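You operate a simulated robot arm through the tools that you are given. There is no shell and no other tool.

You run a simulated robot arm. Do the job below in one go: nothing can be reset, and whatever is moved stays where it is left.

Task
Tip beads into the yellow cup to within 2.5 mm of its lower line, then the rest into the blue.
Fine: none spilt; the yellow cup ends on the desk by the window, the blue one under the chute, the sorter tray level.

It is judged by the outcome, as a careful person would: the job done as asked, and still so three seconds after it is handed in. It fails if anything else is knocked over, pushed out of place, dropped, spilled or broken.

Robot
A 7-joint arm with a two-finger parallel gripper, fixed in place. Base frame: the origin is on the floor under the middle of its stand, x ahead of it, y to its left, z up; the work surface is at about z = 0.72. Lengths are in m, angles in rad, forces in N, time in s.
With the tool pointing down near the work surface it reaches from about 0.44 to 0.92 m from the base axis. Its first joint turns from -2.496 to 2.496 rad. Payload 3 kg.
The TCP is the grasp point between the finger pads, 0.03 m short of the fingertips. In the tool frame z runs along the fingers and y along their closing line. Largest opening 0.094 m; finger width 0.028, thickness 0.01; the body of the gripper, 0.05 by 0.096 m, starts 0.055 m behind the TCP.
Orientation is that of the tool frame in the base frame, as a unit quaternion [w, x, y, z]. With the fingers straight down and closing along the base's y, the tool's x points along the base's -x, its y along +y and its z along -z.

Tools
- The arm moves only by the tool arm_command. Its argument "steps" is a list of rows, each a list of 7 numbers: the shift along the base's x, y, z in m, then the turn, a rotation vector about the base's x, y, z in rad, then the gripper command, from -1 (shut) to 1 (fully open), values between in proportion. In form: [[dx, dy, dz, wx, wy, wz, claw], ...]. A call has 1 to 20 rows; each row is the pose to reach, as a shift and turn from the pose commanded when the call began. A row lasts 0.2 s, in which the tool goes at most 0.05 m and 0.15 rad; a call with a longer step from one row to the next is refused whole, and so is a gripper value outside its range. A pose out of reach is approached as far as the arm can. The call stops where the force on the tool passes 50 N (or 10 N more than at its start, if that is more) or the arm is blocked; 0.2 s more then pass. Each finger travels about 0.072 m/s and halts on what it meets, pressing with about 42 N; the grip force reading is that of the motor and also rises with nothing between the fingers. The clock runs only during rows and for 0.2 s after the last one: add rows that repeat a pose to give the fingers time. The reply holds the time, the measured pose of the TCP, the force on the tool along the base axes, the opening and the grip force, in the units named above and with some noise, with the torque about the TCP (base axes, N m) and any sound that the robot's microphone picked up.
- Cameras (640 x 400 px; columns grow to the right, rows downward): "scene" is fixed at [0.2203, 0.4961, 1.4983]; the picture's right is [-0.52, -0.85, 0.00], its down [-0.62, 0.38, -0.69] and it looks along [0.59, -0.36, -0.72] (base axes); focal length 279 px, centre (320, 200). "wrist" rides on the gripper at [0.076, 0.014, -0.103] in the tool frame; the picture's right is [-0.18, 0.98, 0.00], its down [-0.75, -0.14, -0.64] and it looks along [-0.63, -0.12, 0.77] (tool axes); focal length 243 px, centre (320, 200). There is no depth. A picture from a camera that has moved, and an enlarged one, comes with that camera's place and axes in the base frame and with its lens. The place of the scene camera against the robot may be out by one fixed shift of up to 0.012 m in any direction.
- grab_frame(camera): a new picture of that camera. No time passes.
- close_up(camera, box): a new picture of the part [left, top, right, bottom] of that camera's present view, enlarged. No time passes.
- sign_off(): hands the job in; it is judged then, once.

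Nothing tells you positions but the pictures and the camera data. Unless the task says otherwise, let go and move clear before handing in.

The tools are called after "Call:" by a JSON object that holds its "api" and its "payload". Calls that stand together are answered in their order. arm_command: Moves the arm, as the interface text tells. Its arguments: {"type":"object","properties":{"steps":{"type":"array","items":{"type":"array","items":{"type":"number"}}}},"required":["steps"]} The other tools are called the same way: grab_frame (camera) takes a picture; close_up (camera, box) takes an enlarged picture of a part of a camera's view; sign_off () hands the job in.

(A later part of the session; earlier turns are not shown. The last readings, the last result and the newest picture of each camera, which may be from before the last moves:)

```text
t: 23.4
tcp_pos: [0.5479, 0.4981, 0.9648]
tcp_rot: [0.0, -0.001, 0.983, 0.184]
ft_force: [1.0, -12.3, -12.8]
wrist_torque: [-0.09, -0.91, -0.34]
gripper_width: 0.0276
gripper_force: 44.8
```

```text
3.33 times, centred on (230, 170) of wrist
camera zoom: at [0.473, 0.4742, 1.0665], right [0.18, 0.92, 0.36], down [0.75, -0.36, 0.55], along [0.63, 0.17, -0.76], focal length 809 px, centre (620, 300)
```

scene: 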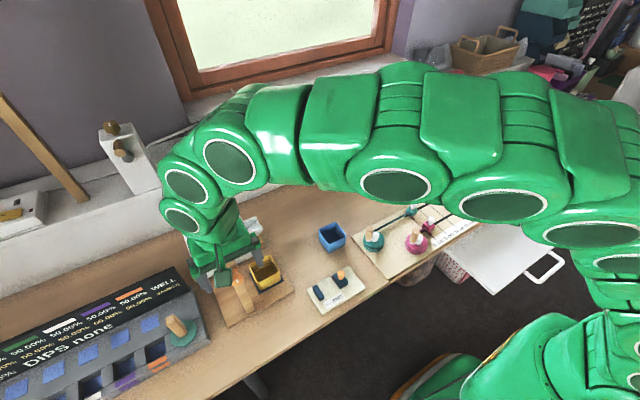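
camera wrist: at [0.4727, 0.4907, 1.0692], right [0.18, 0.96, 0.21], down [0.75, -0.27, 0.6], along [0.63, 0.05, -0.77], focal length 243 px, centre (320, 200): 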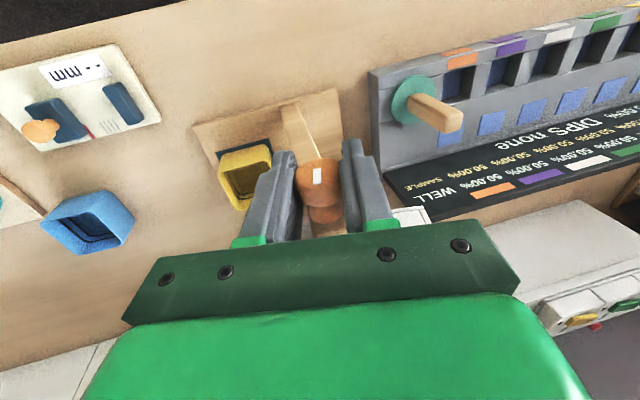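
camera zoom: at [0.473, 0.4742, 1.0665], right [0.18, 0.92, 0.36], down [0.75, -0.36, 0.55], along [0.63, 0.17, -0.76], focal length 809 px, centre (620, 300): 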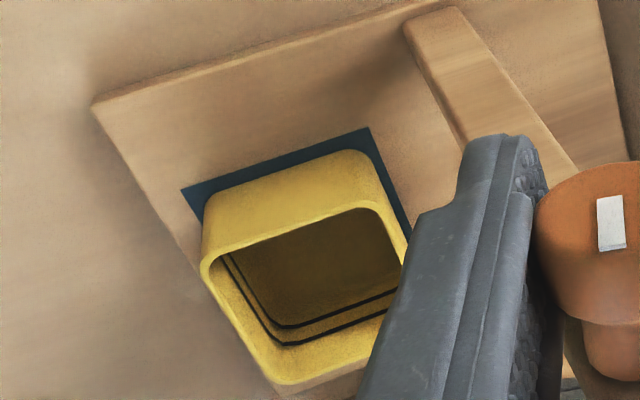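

Call:
{"api": "arm_command", "payload": {"steps": [[0.0, -0.0004, -0.0004, 0.02, 0, 0, -1], [0.0, -0.0004, -0.0004, 0.04, 0, 0, -1], [0.0, -0.0004, -0.0004, 0.04, 0, 0, -1]]}}

Call:
{"api": "close_up", "payload": {"camera": "wrist", "box": [140, 110, 320, 230]}}

Call:
{"api": "arm_command", "payload": {"steps": [[0.0, 0.0, 0.0, 0.02, 0, 0, -1], [0.0, 0.0, 0.0, 0.04, 0, 0, -1], [0.0, 0.0, 0.0, 0.04, 0, 0, -1]]}}

Call:
{"api": "close_up", "payload": {"camera": "wrist", "box": [140, 110, 320, 230]}}

```text
t: 24.2
tcp_pos: [0.5481, 0.4975, 0.9649]
tcp_rot: [0.0, 0.0, 0.979, 0.204]
ft_force: [-12.6, -10.8, -13.1]
wrist_torque: [-0.07, 0.46, 0.51]
gripper_width: 0.0273
gripper_force: 44.6
```

```text
3.33 times, centred on (230, 170) of wrist
camera zoom: at [0.473, 0.4698, 1.0653], right [0.18, 0.9, 0.39], down [0.75, -0.38, 0.53], along [0.63, 0.2, -0.75], focal length 809 px, centre (620, 300)
```

zoom: 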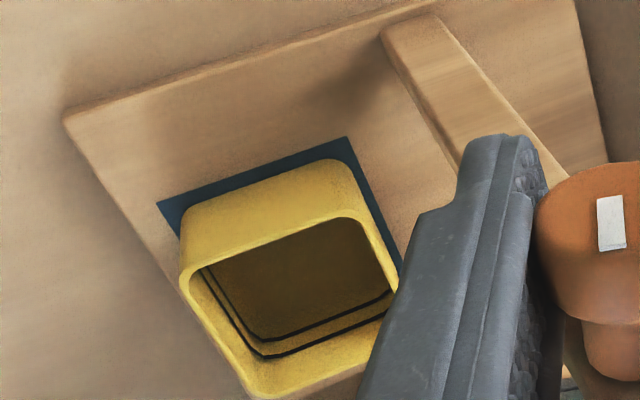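

```text
t: 25.1
tcp_pos: [0.5492, 0.4975, 0.964]
tcp_rot: [0.0, -0.002, 0.974, 0.225]
ft_force: [-29.1, -15.2, -8.9]
wrist_torque: [-0.08, 0.13, 0.26]
gripper_width: 0.0275
gripper_force: 45.2
```

```text
3.33 times, centred on (230, 170) of wrist
camera zoom: at [0.4729, 0.4656, 1.064], right [0.18, 0.88, 0.43], down [0.75, -0.41, 0.52], along [0.63, 0.23, -0.74], focal length 809 px, centre (620, 300)
```

zoom: 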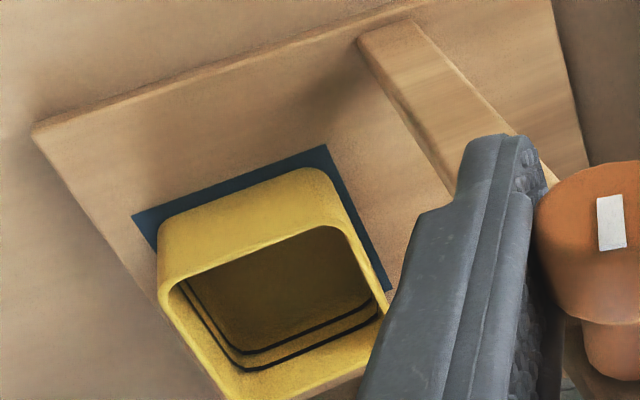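

About 26° and no flow yet. I'll correct the x load and check the spout in the scene view.

Call:
{"api": "arm_command", "payload": {"steps": [[-0.0008, -0.0004, -0.0003, 0, 0, 0, -1], [-0.0008, -0.0004, -0.0003, 0, 0, 0, -1]]}}

Call:
{"api": "close_up", "payload": {"camera": "scene", "box": [170, 190, 310, 310]}}

Call:
{"api": "grab_frame", "payload": {"camera": "wrist"}}

```text
t: 25.6
tcp_pos: [0.5481, 0.4982, 0.9639]
tcp_rot: [0.002, -0.001, 0.975, 0.224]
ft_force: [-13.4, 0.9, -12.4]
wrist_torque: [0.0, -0.12, -0.12]
gripper_width: 0.0274
gripper_force: 45.1
```

```text
3.33 times, centred on (240, 250) of scene
camera zoom: at [0.2203, 0.4961, 1.4983], right [-0.52, -0.85, 0.0], down [-0.62, 0.38, -0.69], along [0.59, -0.36, -0.72], focal length 929 px, centre (587, 33)
```

zoom: 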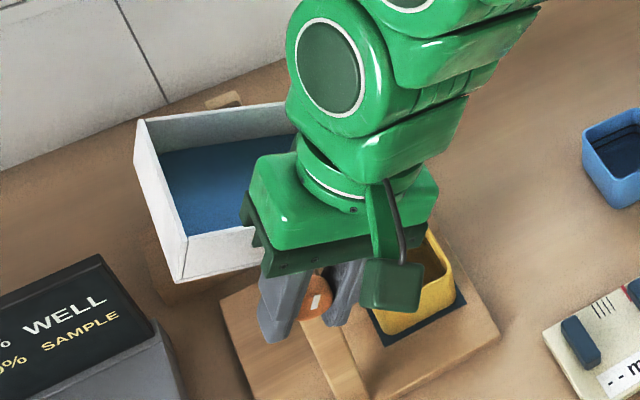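

```text
taken
camera wrist: at [0.4728, 0.4656, 1.0638], right [0.18, 0.88, 0.43], down [0.75, -0.41, 0.52], along [0.63, 0.23, -0.74], focal length 243 px, centre (320, 200)
```

wrist: 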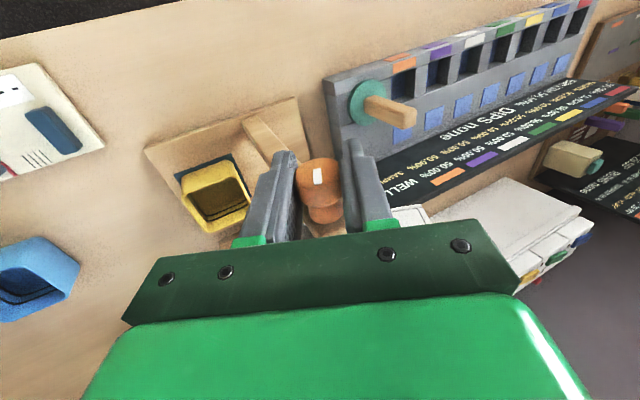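

The tray tips properly and the cup is still empty. I continue in 0.04 rad steps, looking after each.

Call:
{"api": "arm_command", "payload": {"steps": [[-0.0005, 0.0, -0.0004, 0.02, 0, 0, -1], [-0.0006, 0.0, -0.0004, 0.04, 0, 0, -1], [-0.0006, 0.0, -0.0004, 0.04, 0, 0, -1]]}}

Call:
{"api": "close_up", "payload": {"camera": "wrist", "box": [120, 110, 300, 240]}}

Call:
{"api": "arm_command", "payload": {"steps": [[-0.0001, 0.0, 0, 0.02, 0, 0, -1], [-0.0002, 0.0, 0, 0.04, 0, 0, -1], [-0.0002, 0.0, 0, 0.04, 0, 0, -1]]}}

Call:
{"api": "close_up", "payload": {"camera": "wrist", "box": [120, 110, 300, 240]}}

```text
t: 26.4
tcp_pos: [0.5474, 0.498, 0.9641]
tcp_rot: [0.001, 0.0, 0.97, 0.243]
ft_force: [6.1, -9.8, -4.6]
wrist_torque: [-0.02, -0.57, -0.21]
gripper_width: 0.0275
gripper_force: 45.1
```

```text
3.08 times, centred on (210, 175) of wrist
camera zoom: at [0.4728, 0.4616, 1.0624], right [0.18, 0.87, 0.47], down [0.75, -0.43, 0.5], along [0.63, 0.26, -0.73], focal length 746 px, centre (658, 277)
```

zoom: 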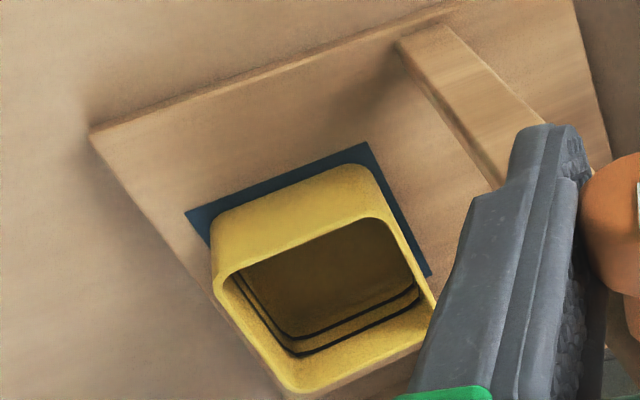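

```text
t: 27.2
tcp_pos: [0.5479, 0.4978, 0.9641]
tcp_rot: [0.001, 0.001, 0.965, 0.264]
ft_force: [17.4, -22.5, -6.7]
wrist_torque: [-0.12, -0.28, -0.02]
gripper_width: 0.0276
gripper_force: 44.3
```

```text
3.08 times, centred on (210, 175) of wrist
camera zoom: at [0.4728, 0.4576, 1.0609], right [0.18, 0.85, 0.5], down [0.75, -0.45, 0.48], along [0.63, 0.29, -0.72], focal length 746 px, centre (658, 277)
```

zoom: 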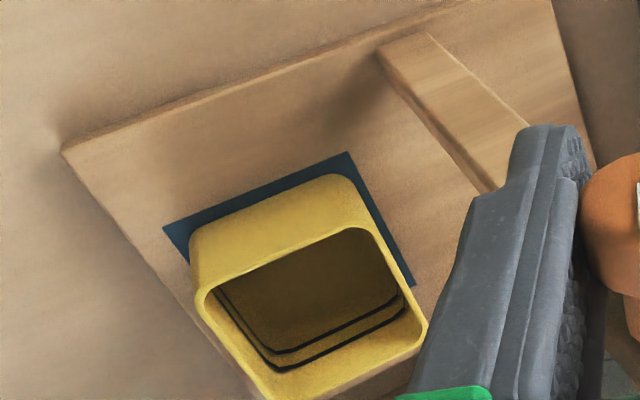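

About 31°, still nothing visible in the cup. I continue with the same small steps.

Call:
{"api": "arm_command", "payload": {"steps": [[0.0004, -0.0008, -0.0003, 0.02, 0, 0, -1], [0.0004, -0.0008, -0.0003, 0.04, 0, 0, -1], [0.0004, -0.0008, -0.0003, 0.04, 0, 0, -1]]}}

Call:
{"api": "close_up", "payload": {"camera": "wrist", "box": [120, 110, 300, 240]}}

Call:
{"api": "close_up", "payload": {"camera": "scene", "box": [170, 190, 310, 310]}}

```text
t: 28.1
tcp_pos: [0.5476, 0.4973, 0.964]
tcp_rot: [0.001, 0.0, 0.959, 0.282]
ft_force: [12.7, -12.4, -11.8]
wrist_torque: [-0.04, -0.32, -0.06]
gripper_width: 0.0274
gripper_force: 44.9
```

```text
3.08 times, centred on (210, 175) of wrist
camera zoom: at [0.4728, 0.4536, 1.0591], right [0.18, 0.83, 0.53], down [0.75, -0.47, 0.47], along [0.63, 0.32, -0.71], focal length 746 px, centre (658, 277)
```

zoom: 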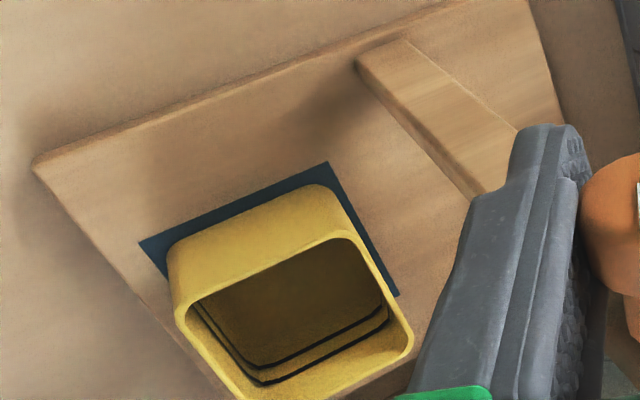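

```text
3.33 times, centred on (240, 250) of scene
camera zoom: at [0.2203, 0.4961, 1.4983], right [-0.52, -0.85, 0.0], down [-0.62, 0.38, -0.69], along [0.59, -0.36, -0.72], focal length 929 px, centre (587, 33)
```

zoom: 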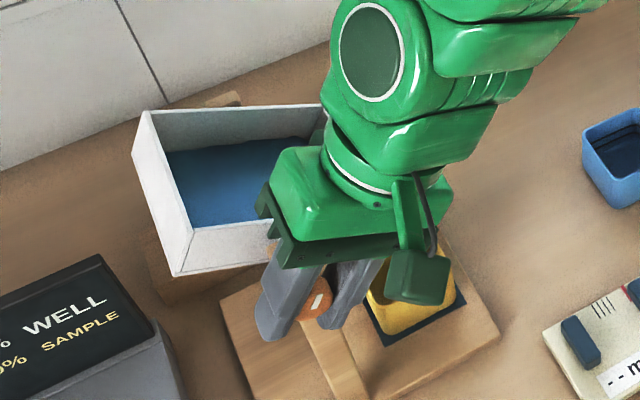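

About 33°; the bead surface inside the tray seems to begin to shift. Another small step.

Call:
{"api": "arm_command", "payload": {"steps": [[0.0004, -0.0005, -0.0004, 0.02, 0, 0, -1], [0.0004, -0.0005, -0.0004, 0.04, 0, 0, -1], [0.0004, -0.0005, -0.0004, 0.04, 0, 0, -1]]}}

Call:
{"api": "close_up", "payload": {"camera": "wrist", "box": [100, 120, 300, 250]}}

Call:
{"api": "close_up", "payload": {"camera": "scene", "box": [170, 190, 310, 310]}}

```text
t: 28.9
tcp_pos: [0.5485, 0.4961, 0.9631]
tcp_rot: [0.001, -0.001, 0.954, 0.301]
ft_force: [8.0, -6.4, 6.1]
wrist_torque: [0.03, 0.72, 0.65]
gripper_width: 0.0274
gripper_force: 44.6
```

```text
3.08 times, centred on (200, 185) of wrist
camera zoom: at [0.4729, 0.4495, 1.0571], right [0.18, 0.8, 0.57], down [0.75, -0.48, 0.45], along [0.63, 0.34, -0.69], focal length 746 px, centre (689, 246)
```

zoom: 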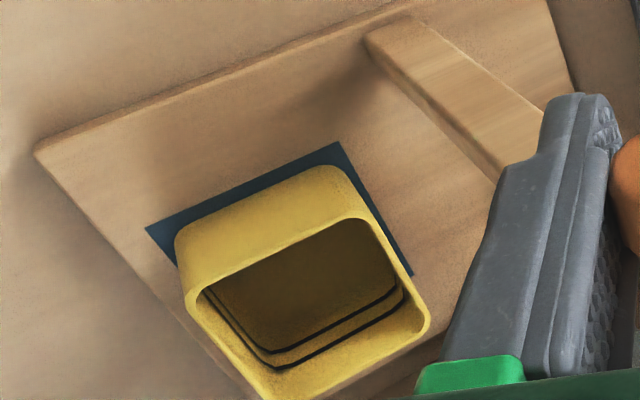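

```text
3.33 times, centred on (240, 250) of scene
camera zoom: at [0.2203, 0.4961, 1.4983], right [-0.52, -0.85, 0.0], down [-0.62, 0.38, -0.69], along [0.59, -0.36, -0.72], focal length 929 px, centre (587, 33)
```

zoom: 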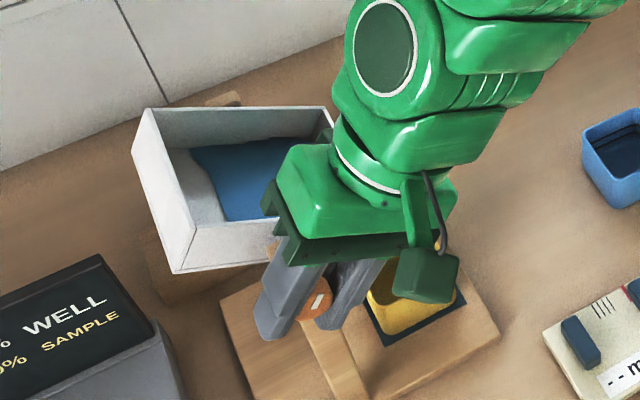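

At 35° the beads have slid toward the spout end of the tray. I'll hold here briefly to see whether they are starting to pour.

Call:
{"api": "arm_command", "payload": {"steps": [[0.0, 0, 0, 0, 0, 0, -1], [0, 0, 0, 0, 0, 0, -1]]}}

Call:
{"api": "close_up", "payload": {"camera": "wrist", "box": [100, 120, 300, 250]}}

Call:
{"api": "close_up", "payload": {"camera": "scene", "box": [170, 190, 310, 310]}}

```text
t: 29.4
tcp_pos: [0.5485, 0.4981, 0.9639]
tcp_rot: [0.002, 0.0, 0.953, 0.302]
ft_force: [2.6, 0.2, 13.9]
wrist_torque: [0.07, 0.26, 0.22]
gripper_width: 0.0273
gripper_force: 45.3
```

```text
3.08 times, centred on (200, 185) of wrist
camera zoom: at [0.4728, 0.4496, 1.0571], right [0.18, 0.8, 0.57], down [0.75, -0.48, 0.45], along [0.63, 0.34, -0.69], focal length 746 px, centre (689, 246)
```

zoom: 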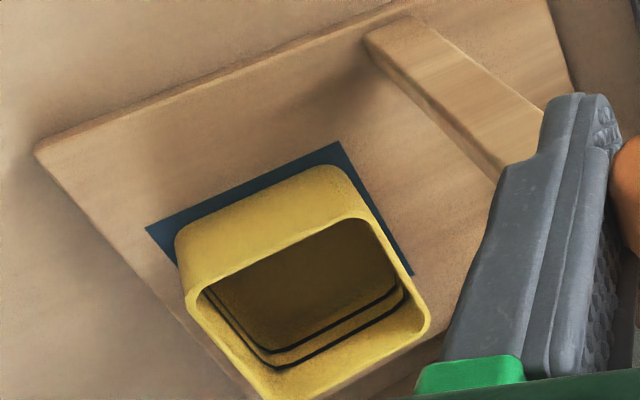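

```text
3.33 times, centred on (240, 250) of scene
camera zoom: at [0.2203, 0.4961, 1.4983], right [-0.52, -0.85, 0.0], down [-0.62, 0.38, -0.69], along [0.59, -0.36, -0.72], focal length 929 px, centre (587, 33)
```

zoom: 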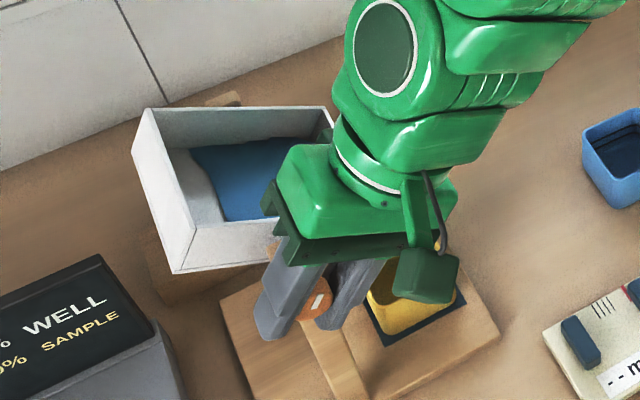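

It is stable: the beads settle at each angle, so small angle steps should meter the pour. I go on by 0.02 rad at a time.

Call:
{"api": "arm_command", "payload": {"steps": [[0.0, 0, 0.0005, 0.01, 0, 0, -1], [0, 0, 0.0005, 0.02, 0, 0, -1], [0, 0, 0.0005, 0.02, 0, 0, -1]]}}

Call:
{"api": "close_up", "payload": {"camera": "wrist", "box": [100, 120, 300, 250]}}

Call:
{"api": "close_up", "payload": {"camera": "scene", "box": [170, 190, 310, 310]}}

```text
t: 30.2
tcp_pos: [0.5485, 0.4956, 0.9644]
tcp_rot: [0.001, -0.001, 0.95, 0.311]
ft_force: [-1.3, 4.2, 9.8]
wrist_torque: [0.11, 0.09, -0.06]
gripper_width: 0.0276
gripper_force: 44.5
```

```text
3.08 times, centred on (200, 185) of wrist
camera zoom: at [0.4729, 0.4477, 1.0562], right [0.18, 0.79, 0.58], down [0.75, -0.49, 0.44], along [0.63, 0.36, -0.69], focal length 746 px, centre (689, 246)
```

zoom: 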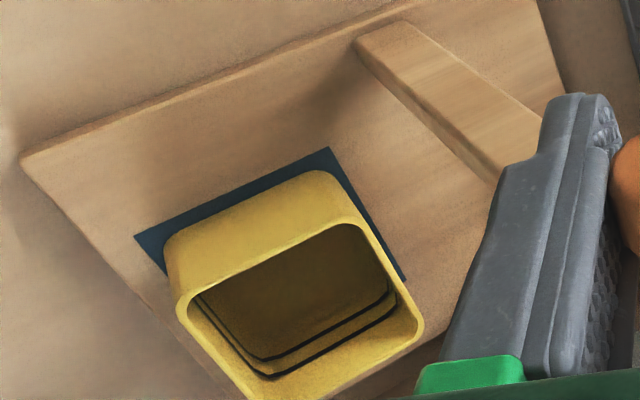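

```text
3.33 times, centred on (240, 250) of scene
camera zoom: at [0.2203, 0.4961, 1.4983], right [-0.52, -0.85, 0.0], down [-0.62, 0.38, -0.69], along [0.59, -0.36, -0.72], focal length 929 px, centre (587, 33)
```

zoom: 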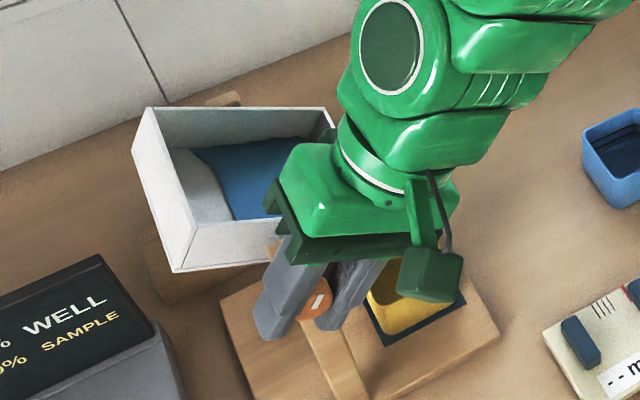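

Call:
{"api": "arm_command", "payload": {"steps": [[0.0, 0.0002, 0.0004, 0.01, 0, 0, -1], [0, 0.0002, 0.0004, 0.025, 0, 0, -1], [0, 0.0002, 0.0004, 0.025, 0, 0, -1]]}}

Call:
{"api": "close_up", "payload": {"camera": "wrist", "box": [100, 120, 300, 250]}}

Call:
{"api": "close_up", "payload": {"camera": "scene", "box": [170, 190, 310, 310]}}

```text
t: 31.1
tcp_pos: [0.5478, 0.4974, 0.9653]
tcp_rot: [0.0, 0.0, 0.947, 0.322]
ft_force: [-1.8, 3.0, -4.3]
wrist_torque: [0.0, -0.54, -0.49]
gripper_width: 0.0276
gripper_force: 45.0
```

```text
3.08 times, centred on (200, 185) of wrist
camera zoom: at [0.4729, 0.4455, 1.0549], right [0.18, 0.78, 0.6], down [0.75, -0.5, 0.42], along [0.63, 0.37, -0.68], focal length 746 px, centre (689, 246)
```

zoom: 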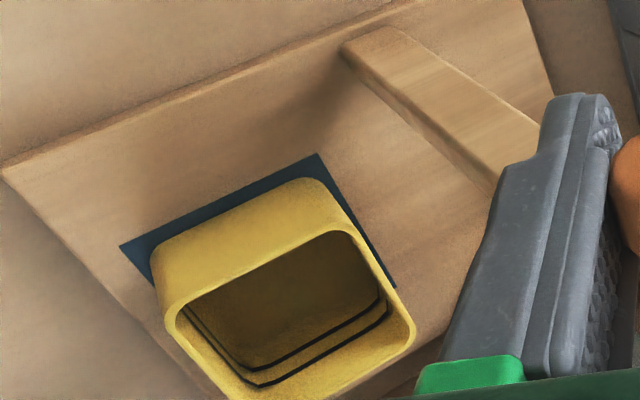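

```text
3.33 times, centred on (240, 250) of scene
camera zoom: at [0.2203, 0.4961, 1.4983], right [-0.52, -0.85, 0.0], down [-0.62, 0.38, -0.69], along [0.59, -0.36, -0.72], focal length 929 px, centre (587, 33)
```

zoom: 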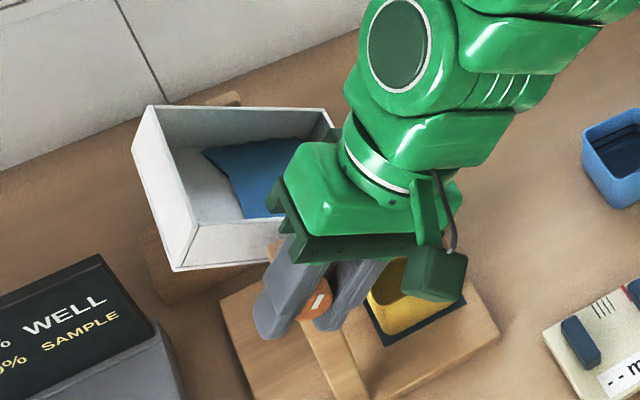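

37.6°; the beads keep piling toward the spout, cup still empty. Next step.

Call:
{"api": "arm_command", "payload": {"steps": [[0.0, 0.0, 0.0, 0.015, 0, 0, -1], [0, 0, 0, 0.03, 0, 0, -1], [0, 0, 0, 0.03, 0, 0, -1]]}}

Call:
{"api": "close_up", "payload": {"camera": "wrist", "box": [100, 120, 300, 250]}}

Call:
{"api": "close_up", "payload": {"camera": "scene", "box": [170, 190, 310, 310]}}

```text
t: 31.9
tcp_pos: [0.5498, 0.4967, 0.9637]
tcp_rot: [0.001, 0.0, 0.942, 0.336]
ft_force: [7.0, 2.9, -32.3]
wrist_torque: [-0.03, -0.73, -0.43]
gripper_width: 0.0272
gripper_force: 45.3
```

```text
3.08 times, centred on (200, 185) of wrist
camera zoom: at [0.4729, 0.4428, 1.0534], right [0.18, 0.76, 0.62], down [0.75, -0.52, 0.41], along [0.63, 0.39, -0.67], focal length 746 px, centre (689, 246)
```

zoom: 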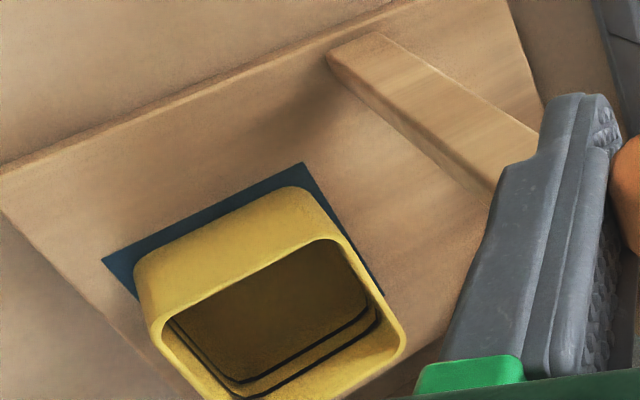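

```text
3.33 times, centred on (240, 250) of scene
camera zoom: at [0.2203, 0.4961, 1.4983], right [-0.52, -0.85, 0.0], down [-0.62, 0.38, -0.69], along [0.59, -0.36, -0.72], focal length 929 px, centre (587, 33)
```

zoom: 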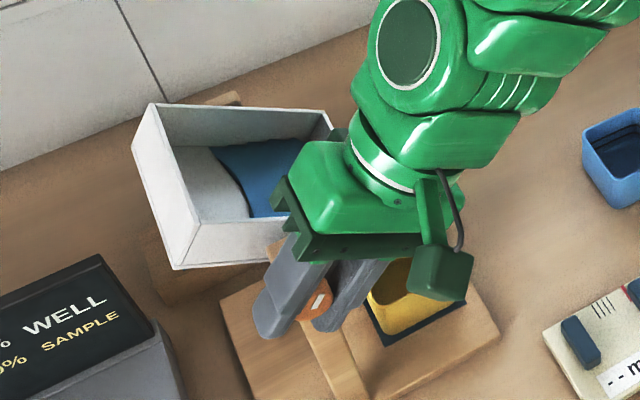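

39° now. I ease the −32 N in z and take another step.

Call:
{"api": "arm_command", "payload": {"steps": [[0.0002, 0.0, -0.0012, 0.0, 0, 0, -1], [0.0002, 0, -0.0013, 0.015, 0, 0, -1], [0.0002, 0, -0.0014, 0.025, 0, 0, -1], [0.0002, 0, -0.0014, 0.025, 0, 0, -1]]}}

Call:
{"api": "close_up", "payload": {"camera": "wrist", "box": [100, 120, 300, 250]}}

Call:
{"api": "close_up", "payload": {"camera": "scene", "box": [170, 190, 310, 310]}}

```text
t: 32.9
tcp_pos: [0.548, 0.4971, 0.9643]
tcp_rot: [0.002, -0.001, 0.937, 0.349]
ft_force: [-8.0, -21.4, 7.2]
wrist_torque: [-0.04, 0.59, 0.57]
gripper_width: 0.0276
gripper_force: 44.7
```

```text
3.08 times, centred on (200, 185) of wrist
camera zoom: at [0.4728, 0.4403, 1.0517], right [0.18, 0.74, 0.64], down [0.75, -0.53, 0.4], along [0.63, 0.41, -0.66], focal length 746 px, centre (689, 246)
```

zoom: 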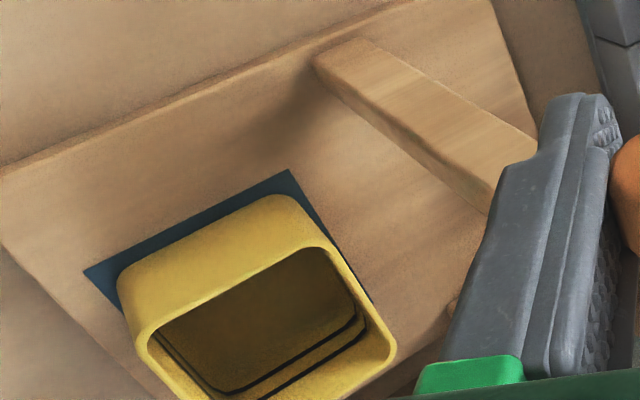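

```text
3.33 times, centred on (240, 250) of scene
camera zoom: at [0.2203, 0.4961, 1.4983], right [-0.52, -0.85, 0.0], down [-0.62, 0.38, -0.69], along [0.59, -0.36, -0.72], focal length 929 px, centre (587, 33)
```

zoom: 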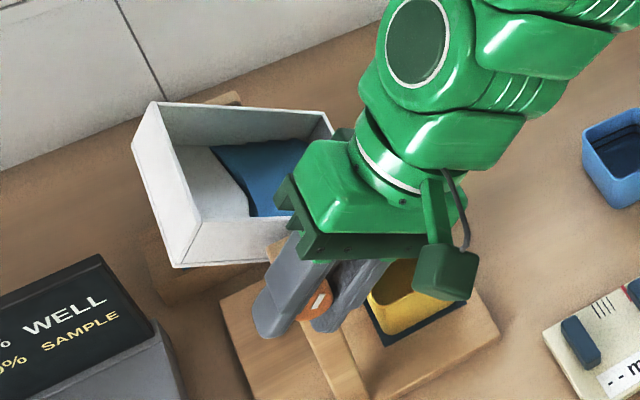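

41°, still no flow. I relieve the y load and step again.

Call:
{"api": "arm_command", "payload": {"steps": [[-0.0002, -0.0007, 0.0, 0.0, 0, 0, -1], [-0.0002, -0.0007, 0.0, 0.015, 0, 0, -1], [-0.0002, -0.0007, 0.0, 0.03, 0, 0, -1], [-0.0002, -0.0007, 0, 0.03, 0, 0, -1]]}}

Call:
{"api": "grab_frame", "payload": {"camera": "wrist"}}

Call:
{"api": "close_up", "payload": {"camera": "scene", "box": [170, 190, 310, 310]}}

```text
t: 33.9
tcp_pos: [0.5478, 0.497, 0.9641]
tcp_rot: [0.001, 0.0, 0.932, 0.363]
ft_force: [-1.3, 6.6, 8.0]
wrist_torque: [0.05, 0.21, -0.01]
gripper_width: 0.0277
gripper_force: 45.0
```

```text
taken
camera wrist: at [0.4729, 0.4376, 1.0499], right [0.18, 0.72, 0.66], down [0.75, -0.54, 0.38], along [0.63, 0.43, -0.64], focal length 243 px, centre (320, 200)
```

wrist: 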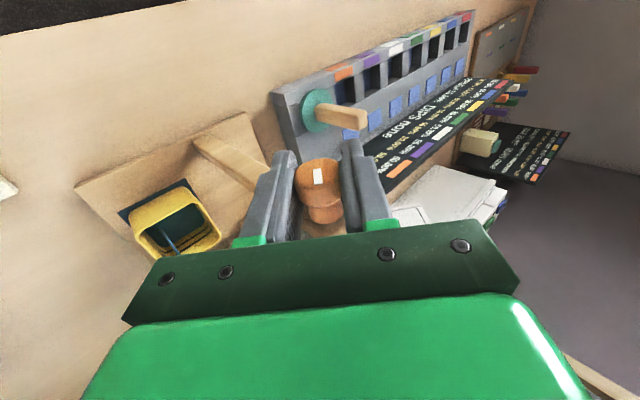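

```text
3.33 times, centred on (240, 250) of scene
camera zoom: at [0.2203, 0.4961, 1.4983], right [-0.52, -0.85, 0.0], down [-0.62, 0.38, -0.69], along [0.59, -0.36, -0.72], focal length 929 px, centre (587, 33)
```

zoom: 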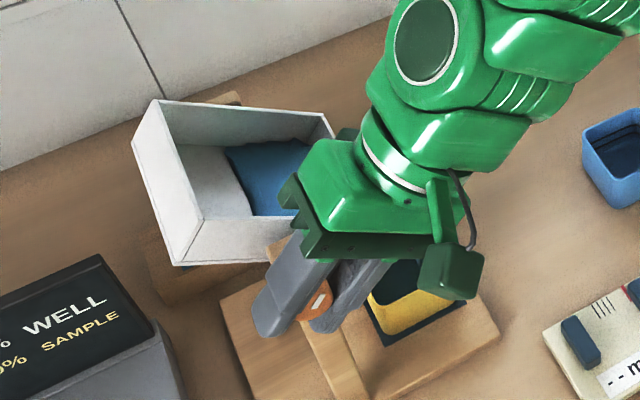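

Beads are flowing now: blue is in the cup and there is a stream. I'll zoom in without letting time pass to judge the level.

Call:
{"api": "close_up", "payload": {"camera": "wrist", "box": [110, 160, 250, 270]}}

Call:
{"api": "close_up", "payload": {"camera": "scene", "box": [240, 245, 300, 300]}}

```text
3.64 times, centred on (180, 215) of wrist
camera zoom: at [0.4729, 0.4376, 1.0499], right [0.18, 0.72, 0.66], down [0.75, -0.54, 0.38], along [0.63, 0.43, -0.64], focal length 882 px, centre (829, 146)
```

zoom: 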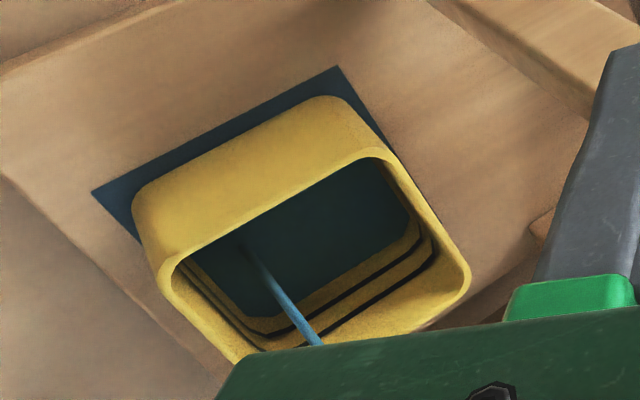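

```text
7.27 times, centred on (270, 272) of scene
camera zoom: at [0.2203, 0.4961, 1.4983], right [-0.52, -0.85, 0.0], down [-0.62, 0.38, -0.69], along [0.59, -0.36, -0.72], focal length 2028 px, centre (684, -327)
```

zoom: 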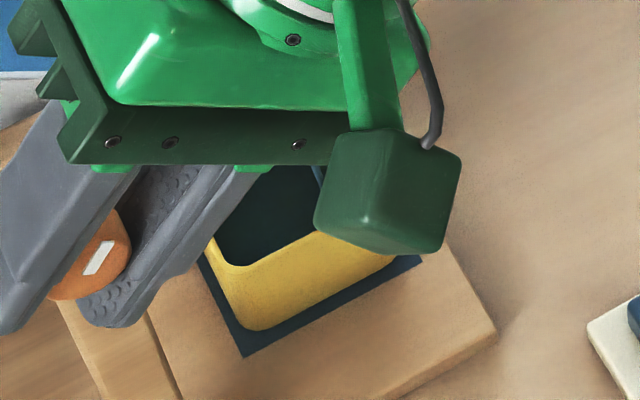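

Call:
{"api": "close_up", "payload": {"camera": "wrist", "box": [140, 190, 220, 255]}}

```text
6.15 times, centred on (180, 222) of wrist
camera zoom: at [0.4729, 0.4376, 1.0499], right [0.18, 0.72, 0.66], down [0.75, -0.54, 0.38], along [0.63, 0.43, -0.64], focal length 1493 px, centre (1182, 62)
```

zoom: 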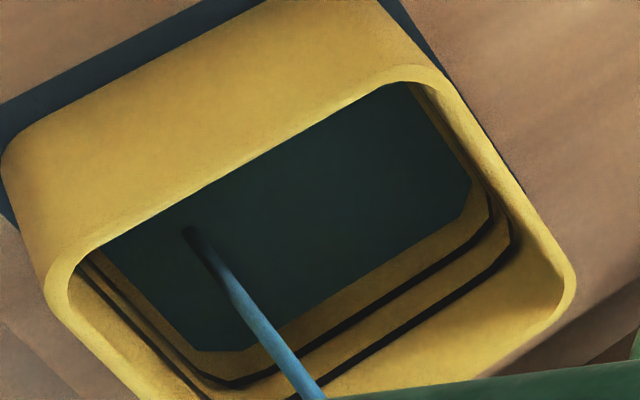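

The surface is roughly one line-spacing (about 10 mm) below the lower line and still filling. I'll swing back right away to stop the flow.

Call:
{"api": "arm_command", "payload": {"steps": [[0, 0, 0, -0.148, 0, 0, -1]]}}

Call:
{"api": "close_up", "payload": {"camera": "wrist", "box": [110, 130, 270, 250]}}

Call:
{"api": "close_up", "payload": {"camera": "scene", "box": [180, 200, 300, 300]}}

```text
t: 34.2
tcp_pos: [0.5482, 0.4966, 0.9646]
tcp_rot: [0.0, 0.0, 0.956, 0.292]
ft_force: [-12.6, 9.1, 7.7]
wrist_torque: [0.12, 0.27, 0.6]
gripper_width: 0.0272
gripper_force: 44.8
```

```text
3.33 times, centred on (190, 190) of wrist
camera zoom: at [0.4729, 0.4513, 1.0581], right [0.18, 0.81, 0.55], down [0.75, -0.47, 0.45], along [0.63, 0.33, -0.7], focal length 809 px, centre (753, 233)
```

zoom: 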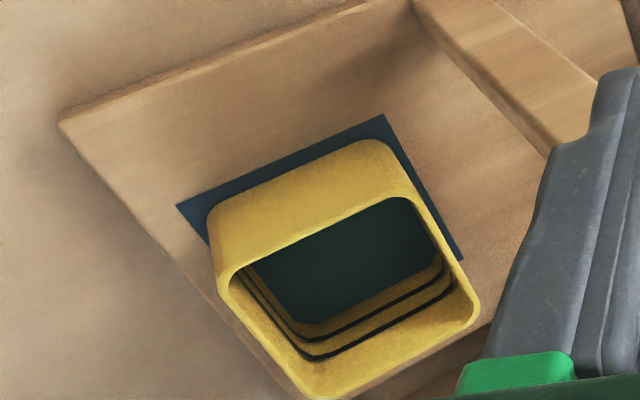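

```text
4.00 times, centred on (240, 250) of scene
camera zoom: at [0.2203, 0.4961, 1.4983], right [-0.52, -0.85, 0.0], down [-0.62, 0.38, -0.69], along [0.59, -0.36, -0.72], focal length 1115 px, centre (640, 0)
```

zoom: 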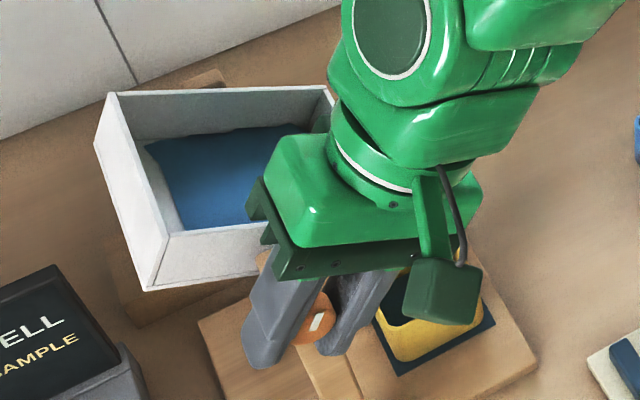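

The stream has stopped. I zoom in to read the level against the lower line.

Call:
{"api": "close_up", "payload": {"camera": "wrist", "box": [160, 180, 240, 235]}}

Call:
{"api": "close_up", "payload": {"camera": "scene", "box": [240, 245, 300, 300]}}

```text
7.27 times, centred on (200, 208) of wrist
camera zoom: at [0.4729, 0.4513, 1.0581], right [0.18, 0.81, 0.55], down [0.75, -0.47, 0.45], along [0.63, 0.33, -0.7], focal length 1764 px, centre (1193, 146)
```

zoom: 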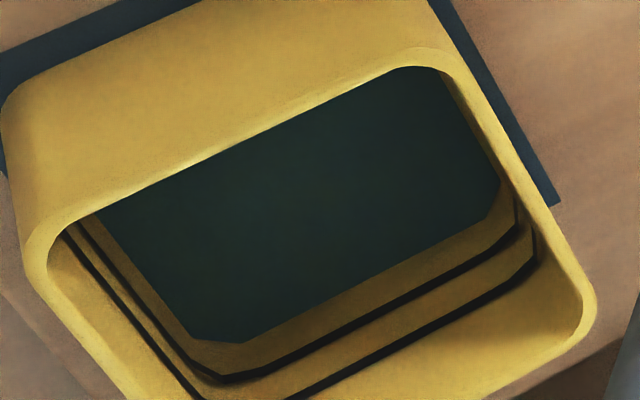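

```text
7.27 times, centred on (270, 272) of scene
camera zoom: at [0.2203, 0.4961, 1.4983], right [-0.52, -0.85, 0.0], down [-0.62, 0.38, -0.69], along [0.59, -0.36, -0.72], focal length 2028 px, centre (684, -327)
```

zoom: 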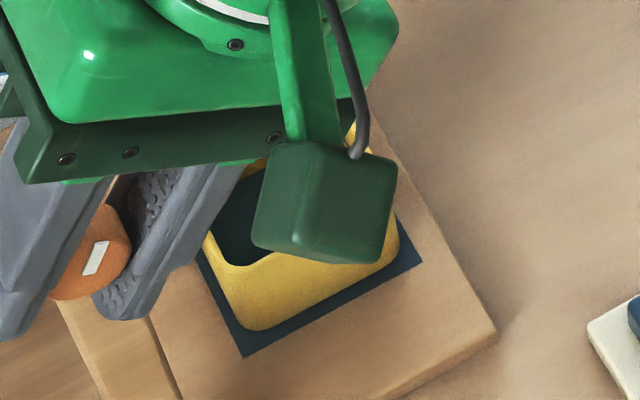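

Call:
{"api": "close_up", "payload": {"camera": "wrist", "box": [185, 195, 241, 230]}}

Call:
{"api": "close_up", "payload": {"camera": "wrist", "box": [160, 200, 216, 235]}}

```text
11.43 times, centred on (213, 212) of wrist
camera zoom: at [0.4729, 0.4513, 1.0581], right [0.18, 0.81, 0.55], down [0.75, -0.47, 0.45], along [0.63, 0.33, -0.7], focal length 2773 px, centre (1543, 57)
```

zoom: 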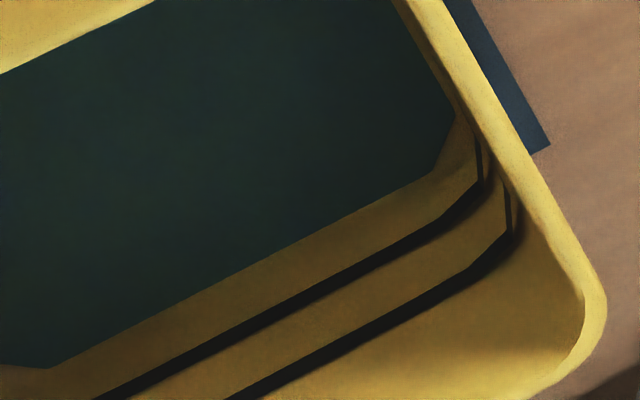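

```text
11.43 times, centred on (188, 218) of wrist
camera zoom: at [0.4729, 0.4513, 1.0581], right [0.18, 0.81, 0.55], down [0.75, -0.47, 0.45], along [0.63, 0.33, -0.7], focal length 2773 px, centre (1829, 0)
```

zoom: 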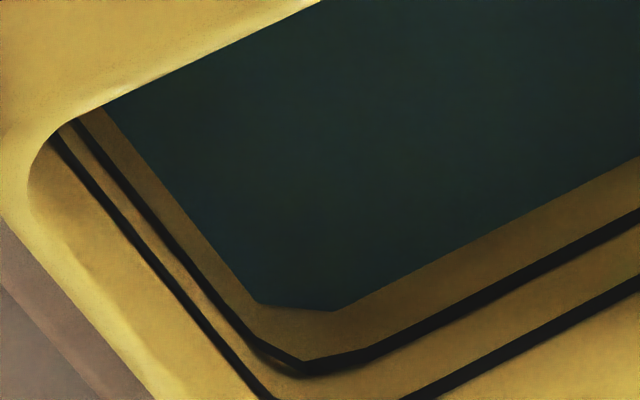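

The surface now sits about 0.7 of a line-spacing below the lower line (roughly 8 mm). I'll top it up with a short pulse: tip to the angle that flowed, and come straight back.

Call:
{"api": "arm_command", "payload": {"steps": [[0, 0, 0, 0.074, 0, 0, -1], [0, 0, 0, 0.128, 0, 0, -1], [0, 0, 0, 0.146, 0, 0, -1], [0, 0, 0, 0.0, 0, 0, -1]]}}

Call:
{"api": "close_up", "payload": {"camera": "wrist", "box": [185, 195, 241, 230]}}

Call:
{"api": "close_up", "payload": {"camera": "wrist", "box": [110, 130, 270, 250]}}

```text
t: 35.2
tcp_pos: [0.5487, 0.4976, 0.9641]
tcp_rot: [0.002, 0.0, 0.956, 0.293]
ft_force: [-9.8, 23.2, 16.4]
wrist_torque: [0.18, 0.05, 0.36]
gripper_width: 0.0278
gripper_force: 44.6
```

```text
11.43 times, centred on (213, 212) of wrist
camera zoom: at [0.4729, 0.4513, 1.0578], right [0.18, 0.81, 0.55], down [0.75, -0.48, 0.46], along [0.63, 0.33, -0.7], focal length 2773 px, centre (1543, 57)
```

zoom: 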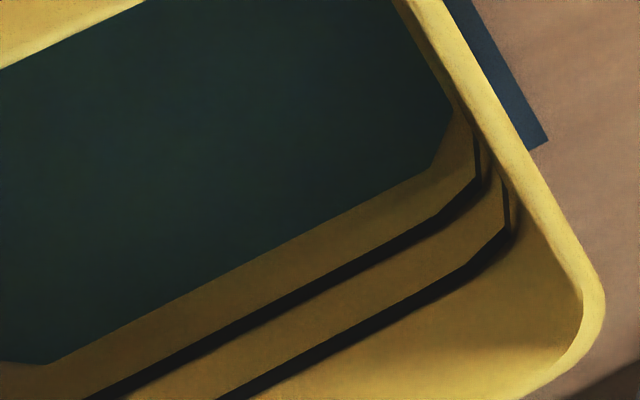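

```text
3.33 times, centred on (190, 190) of wrist
camera zoom: at [0.4729, 0.4513, 1.0578], right [0.18, 0.81, 0.55], down [0.75, -0.48, 0.46], along [0.63, 0.33, -0.7], focal length 809 px, centre (753, 233)
```

zoom: 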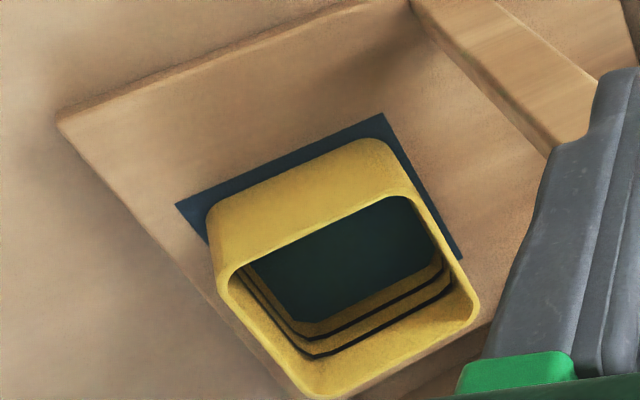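

The pulse added nothing measurable, so I'll hold slightly longer at the top. Same angle plus one held row.

Call:
{"api": "arm_command", "payload": {"steps": [[0, -0.0005, -0.0003, 0.074, 0, 0, -1], [0, -0.0005, -0.0003, 0.138, 0, 0, -1], [0, -0.0005, -0.0003, 0.148, 0, 0, -1], [0, -0.0005, -0.0003, 0.148, 0, 0, -1], [0, -0.0005, -0.0003, 0.0, 0, 0, -1]]}}

Call:
{"api": "close_up", "payload": {"camera": "wrist", "box": [185, 195, 241, 230]}}

```text
t: 35.8
tcp_pos: [0.5491, 0.4961, 0.9629]
tcp_rot: [0.002, 0.0, 0.937, 0.349]
ft_force: [-2.3, 5.0, 2.0]
wrist_torque: [0.04, 0.04, -0.09]
gripper_width: 0.0277
gripper_force: 44.5
stopped in row 2: the force on the tool passed its limit at 52 N (the readings are from after the stop); the commanded pose is now the measured one
```

```text
11.43 times, centred on (213, 212) of wrist
camera zoom: at [0.4729, 0.4403, 1.0515], right [0.18, 0.74, 0.64], down [0.75, -0.53, 0.39], along [0.63, 0.41, -0.66], focal length 2773 px, centre (1543, 57)
```

zoom: 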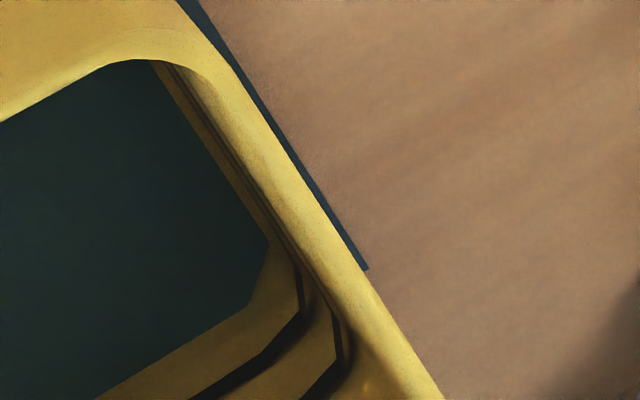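

It stopped on the force limit at 41°, and the forces are now near zero. I check the cup with a wider view.

Call:
{"api": "close_up", "payload": {"camera": "wrist", "box": [120, 160, 240, 250]}}

Call:
{"api": "close_up", "payload": {"camera": "scene", "box": [180, 200, 300, 300]}}

```text
4.44 times, centred on (180, 205) of wrist
camera zoom: at [0.4729, 0.4403, 1.0515], right [0.18, 0.74, 0.64], down [0.75, -0.53, 0.39], along [0.63, 0.41, -0.66], focal length 1078 px, centre (942, 178)
```

zoom: 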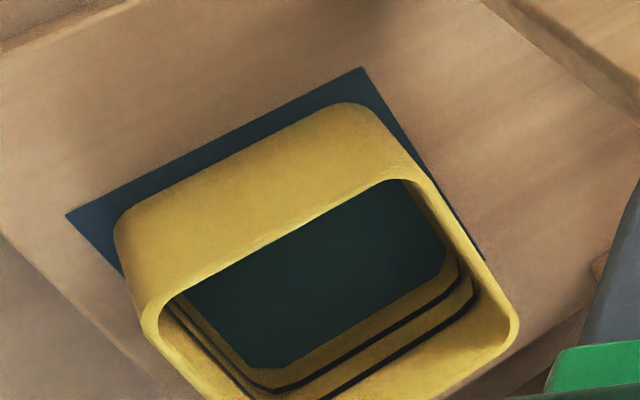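

```text
4.00 times, centred on (240, 250) of scene
camera zoom: at [0.2203, 0.4961, 1.4983], right [-0.52, -0.85, 0.0], down [-0.62, 0.38, -0.69], along [0.59, -0.36, -0.72], focal length 1115 px, centre (640, 0)
```

zoom: 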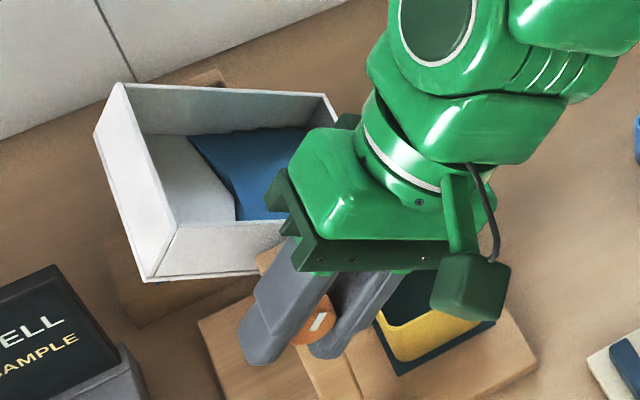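

Still about 8 mm short with plenty left in the tray. I try a slightly lower peak (0.738 rad) with a 0.2 s hold and an automatic return.

Call:
{"api": "arm_command", "payload": {"steps": [[0, 0, 0, 0.015, 0, 0, -1], [0, 0, 0, 0.026, 0, 0, -1], [0, 0, 0, 0.026, 0, 0, -1], [0, 0, 0, -0.1, 0, 0, -1]]}}

Call:
{"api": "close_up", "payload": {"camera": "wrist", "box": [185, 195, 241, 230]}}

Call:
{"api": "close_up", "payload": {"camera": "wrist", "box": [110, 150, 250, 250]}}

```text
t: 36.8
tcp_pos: [0.5484, 0.497, 0.9633]
tcp_rot: [0.001, -0.001, 0.953, 0.302]
ft_force: [-2.7, 28.3, 1.4]
wrist_torque: [0.14, 0.18, 0.37]
gripper_width: 0.0274
gripper_force: 44.8
```

```text
11.43 times, centred on (213, 212) of wrist
camera zoom: at [0.4729, 0.4494, 1.0569], right [0.18, 0.8, 0.57], down [0.75, -0.49, 0.45], along [0.63, 0.34, -0.69], focal length 2773 px, centre (1543, 57)
```

zoom: 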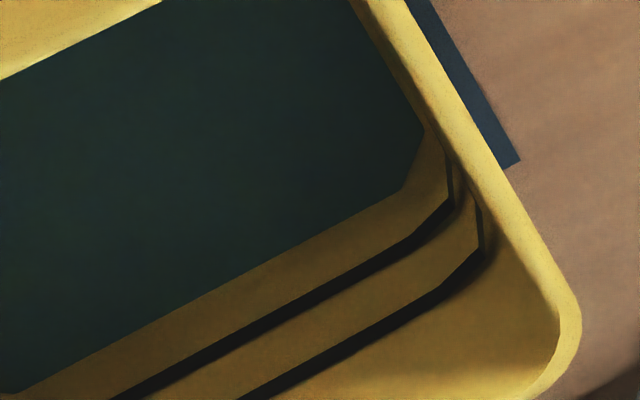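

```text
4.00 times, centred on (180, 200) of wrist
camera zoom: at [0.4729, 0.4494, 1.0569], right [0.18, 0.8, 0.57], down [0.75, -0.49, 0.45], along [0.63, 0.34, -0.69], focal length 970 px, centre (880, 200)
```

zoom: 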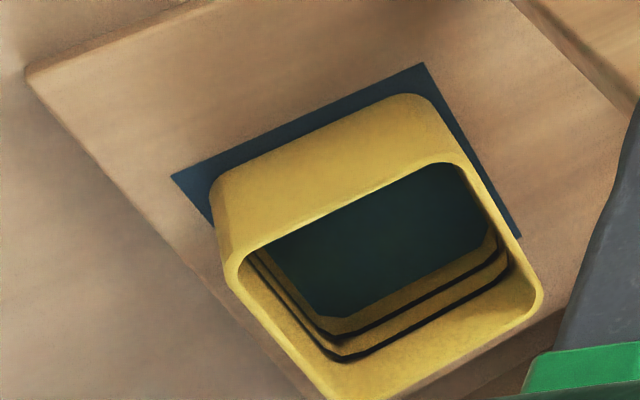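

No change, so a little more angle is needed now that the pile has shifted. Next pulse peaks at 0.748 rad with a 0.2 s hold.

Call:
{"api": "arm_command", "payload": {"steps": [[0, 0.0006, 0, 0.05, 0, 0, -1], [0, 0.0001, 0, 0.1, 0, 0, -1], [0, -0.0002, 0, 0.134, 0, 0, -1], [0, -0.0002, 0, 0.134, 0, 0, -1], [0, 0.001, 0, 0.0, 0, 0, -1]]}}

Call:
{"api": "close_up", "payload": {"camera": "wrist", "box": [185, 195, 241, 230]}}

Call:
{"api": "close_up", "payload": {"camera": "wrist", "box": [110, 150, 250, 250]}}

```text
t: 38.0
tcp_pos: [0.5492, 0.4967, 0.9638]
tcp_rot: [0.001, 0.0, 0.953, 0.302]
ft_force: [-17.1, -15.7, 8.3]
wrist_torque: [0.01, 0.59, 0.75]
gripper_width: 0.0273
gripper_force: 45.3
```

```text
11.43 times, centred on (213, 212) of wrist
camera zoom: at [0.4731, 0.4496, 1.0571], right [0.18, 0.8, 0.57], down [0.75, -0.48, 0.45], along [0.63, 0.34, -0.69], focal length 2773 px, centre (1543, 57)
```

zoom: 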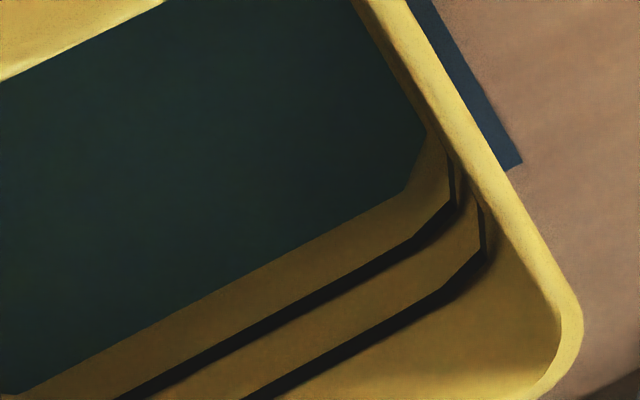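

```text
4.00 times, centred on (180, 200) of wrist
camera zoom: at [0.4731, 0.4496, 1.0571], right [0.18, 0.8, 0.57], down [0.75, -0.48, 0.45], along [0.63, 0.34, -0.69], focal length 970 px, centre (880, 200)
```

zoom: 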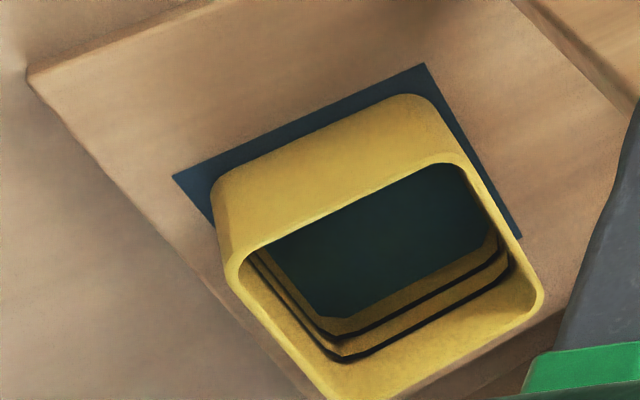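

Still no change, so the threshold has crept up as the tray empties. I'll approach slowly without returning, looking for the onset of the stream at each step.

Call:
{"api": "arm_command", "payload": {"steps": [[0.0005, -0.0009, -0.0003, 0.05, 0, 0, -1], [0.0005, -0.0014, -0.0003, 0.1, 0, 0, -1], [0.0005, -0.0017, -0.0003, 0.13, 0, 0, -1]]}}

Call:
{"api": "close_up", "payload": {"camera": "wrist", "box": [120, 170, 240, 260]}}

```text
t: 38.8
tcp_pos: [0.5485, 0.4966, 0.9637]
tcp_rot: [0.001, 0.0, 0.931, 0.364]
ft_force: [-14.8, 15.9, 11.4]
wrist_torque: [0.11, 0.14, -0.84]
gripper_width: 0.0273
gripper_force: 45.3
```

```text
4.44 times, centred on (180, 215) of wrist
camera zoom: at [0.4731, 0.4375, 1.0496], right [0.18, 0.72, 0.67], down [0.75, -0.54, 0.38], along [0.63, 0.43, -0.64], focal length 1078 px, centre (942, 133)
```

zoom: 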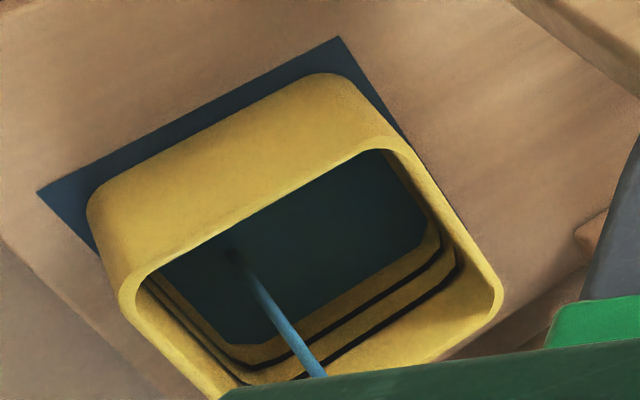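

A thin stream is running at 0.745 rad. I check the level with no time passing.

Call:
{"api": "close_up", "payload": {"camera": "wrist", "box": [165, 205, 225, 245]}}

```text
10.00 times, centred on (195, 225) of wrist
camera zoom: at [0.4731, 0.4375, 1.0496], right [0.18, 0.72, 0.67], down [0.75, -0.54, 0.38], along [0.63, 0.43, -0.64], focal length 2426 px, centre (1570, -50)
```

zoom: 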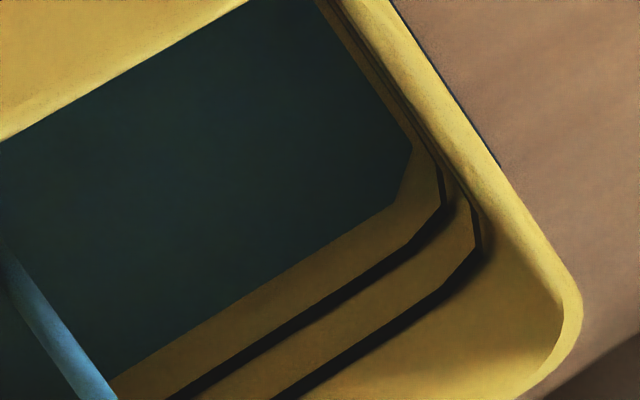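

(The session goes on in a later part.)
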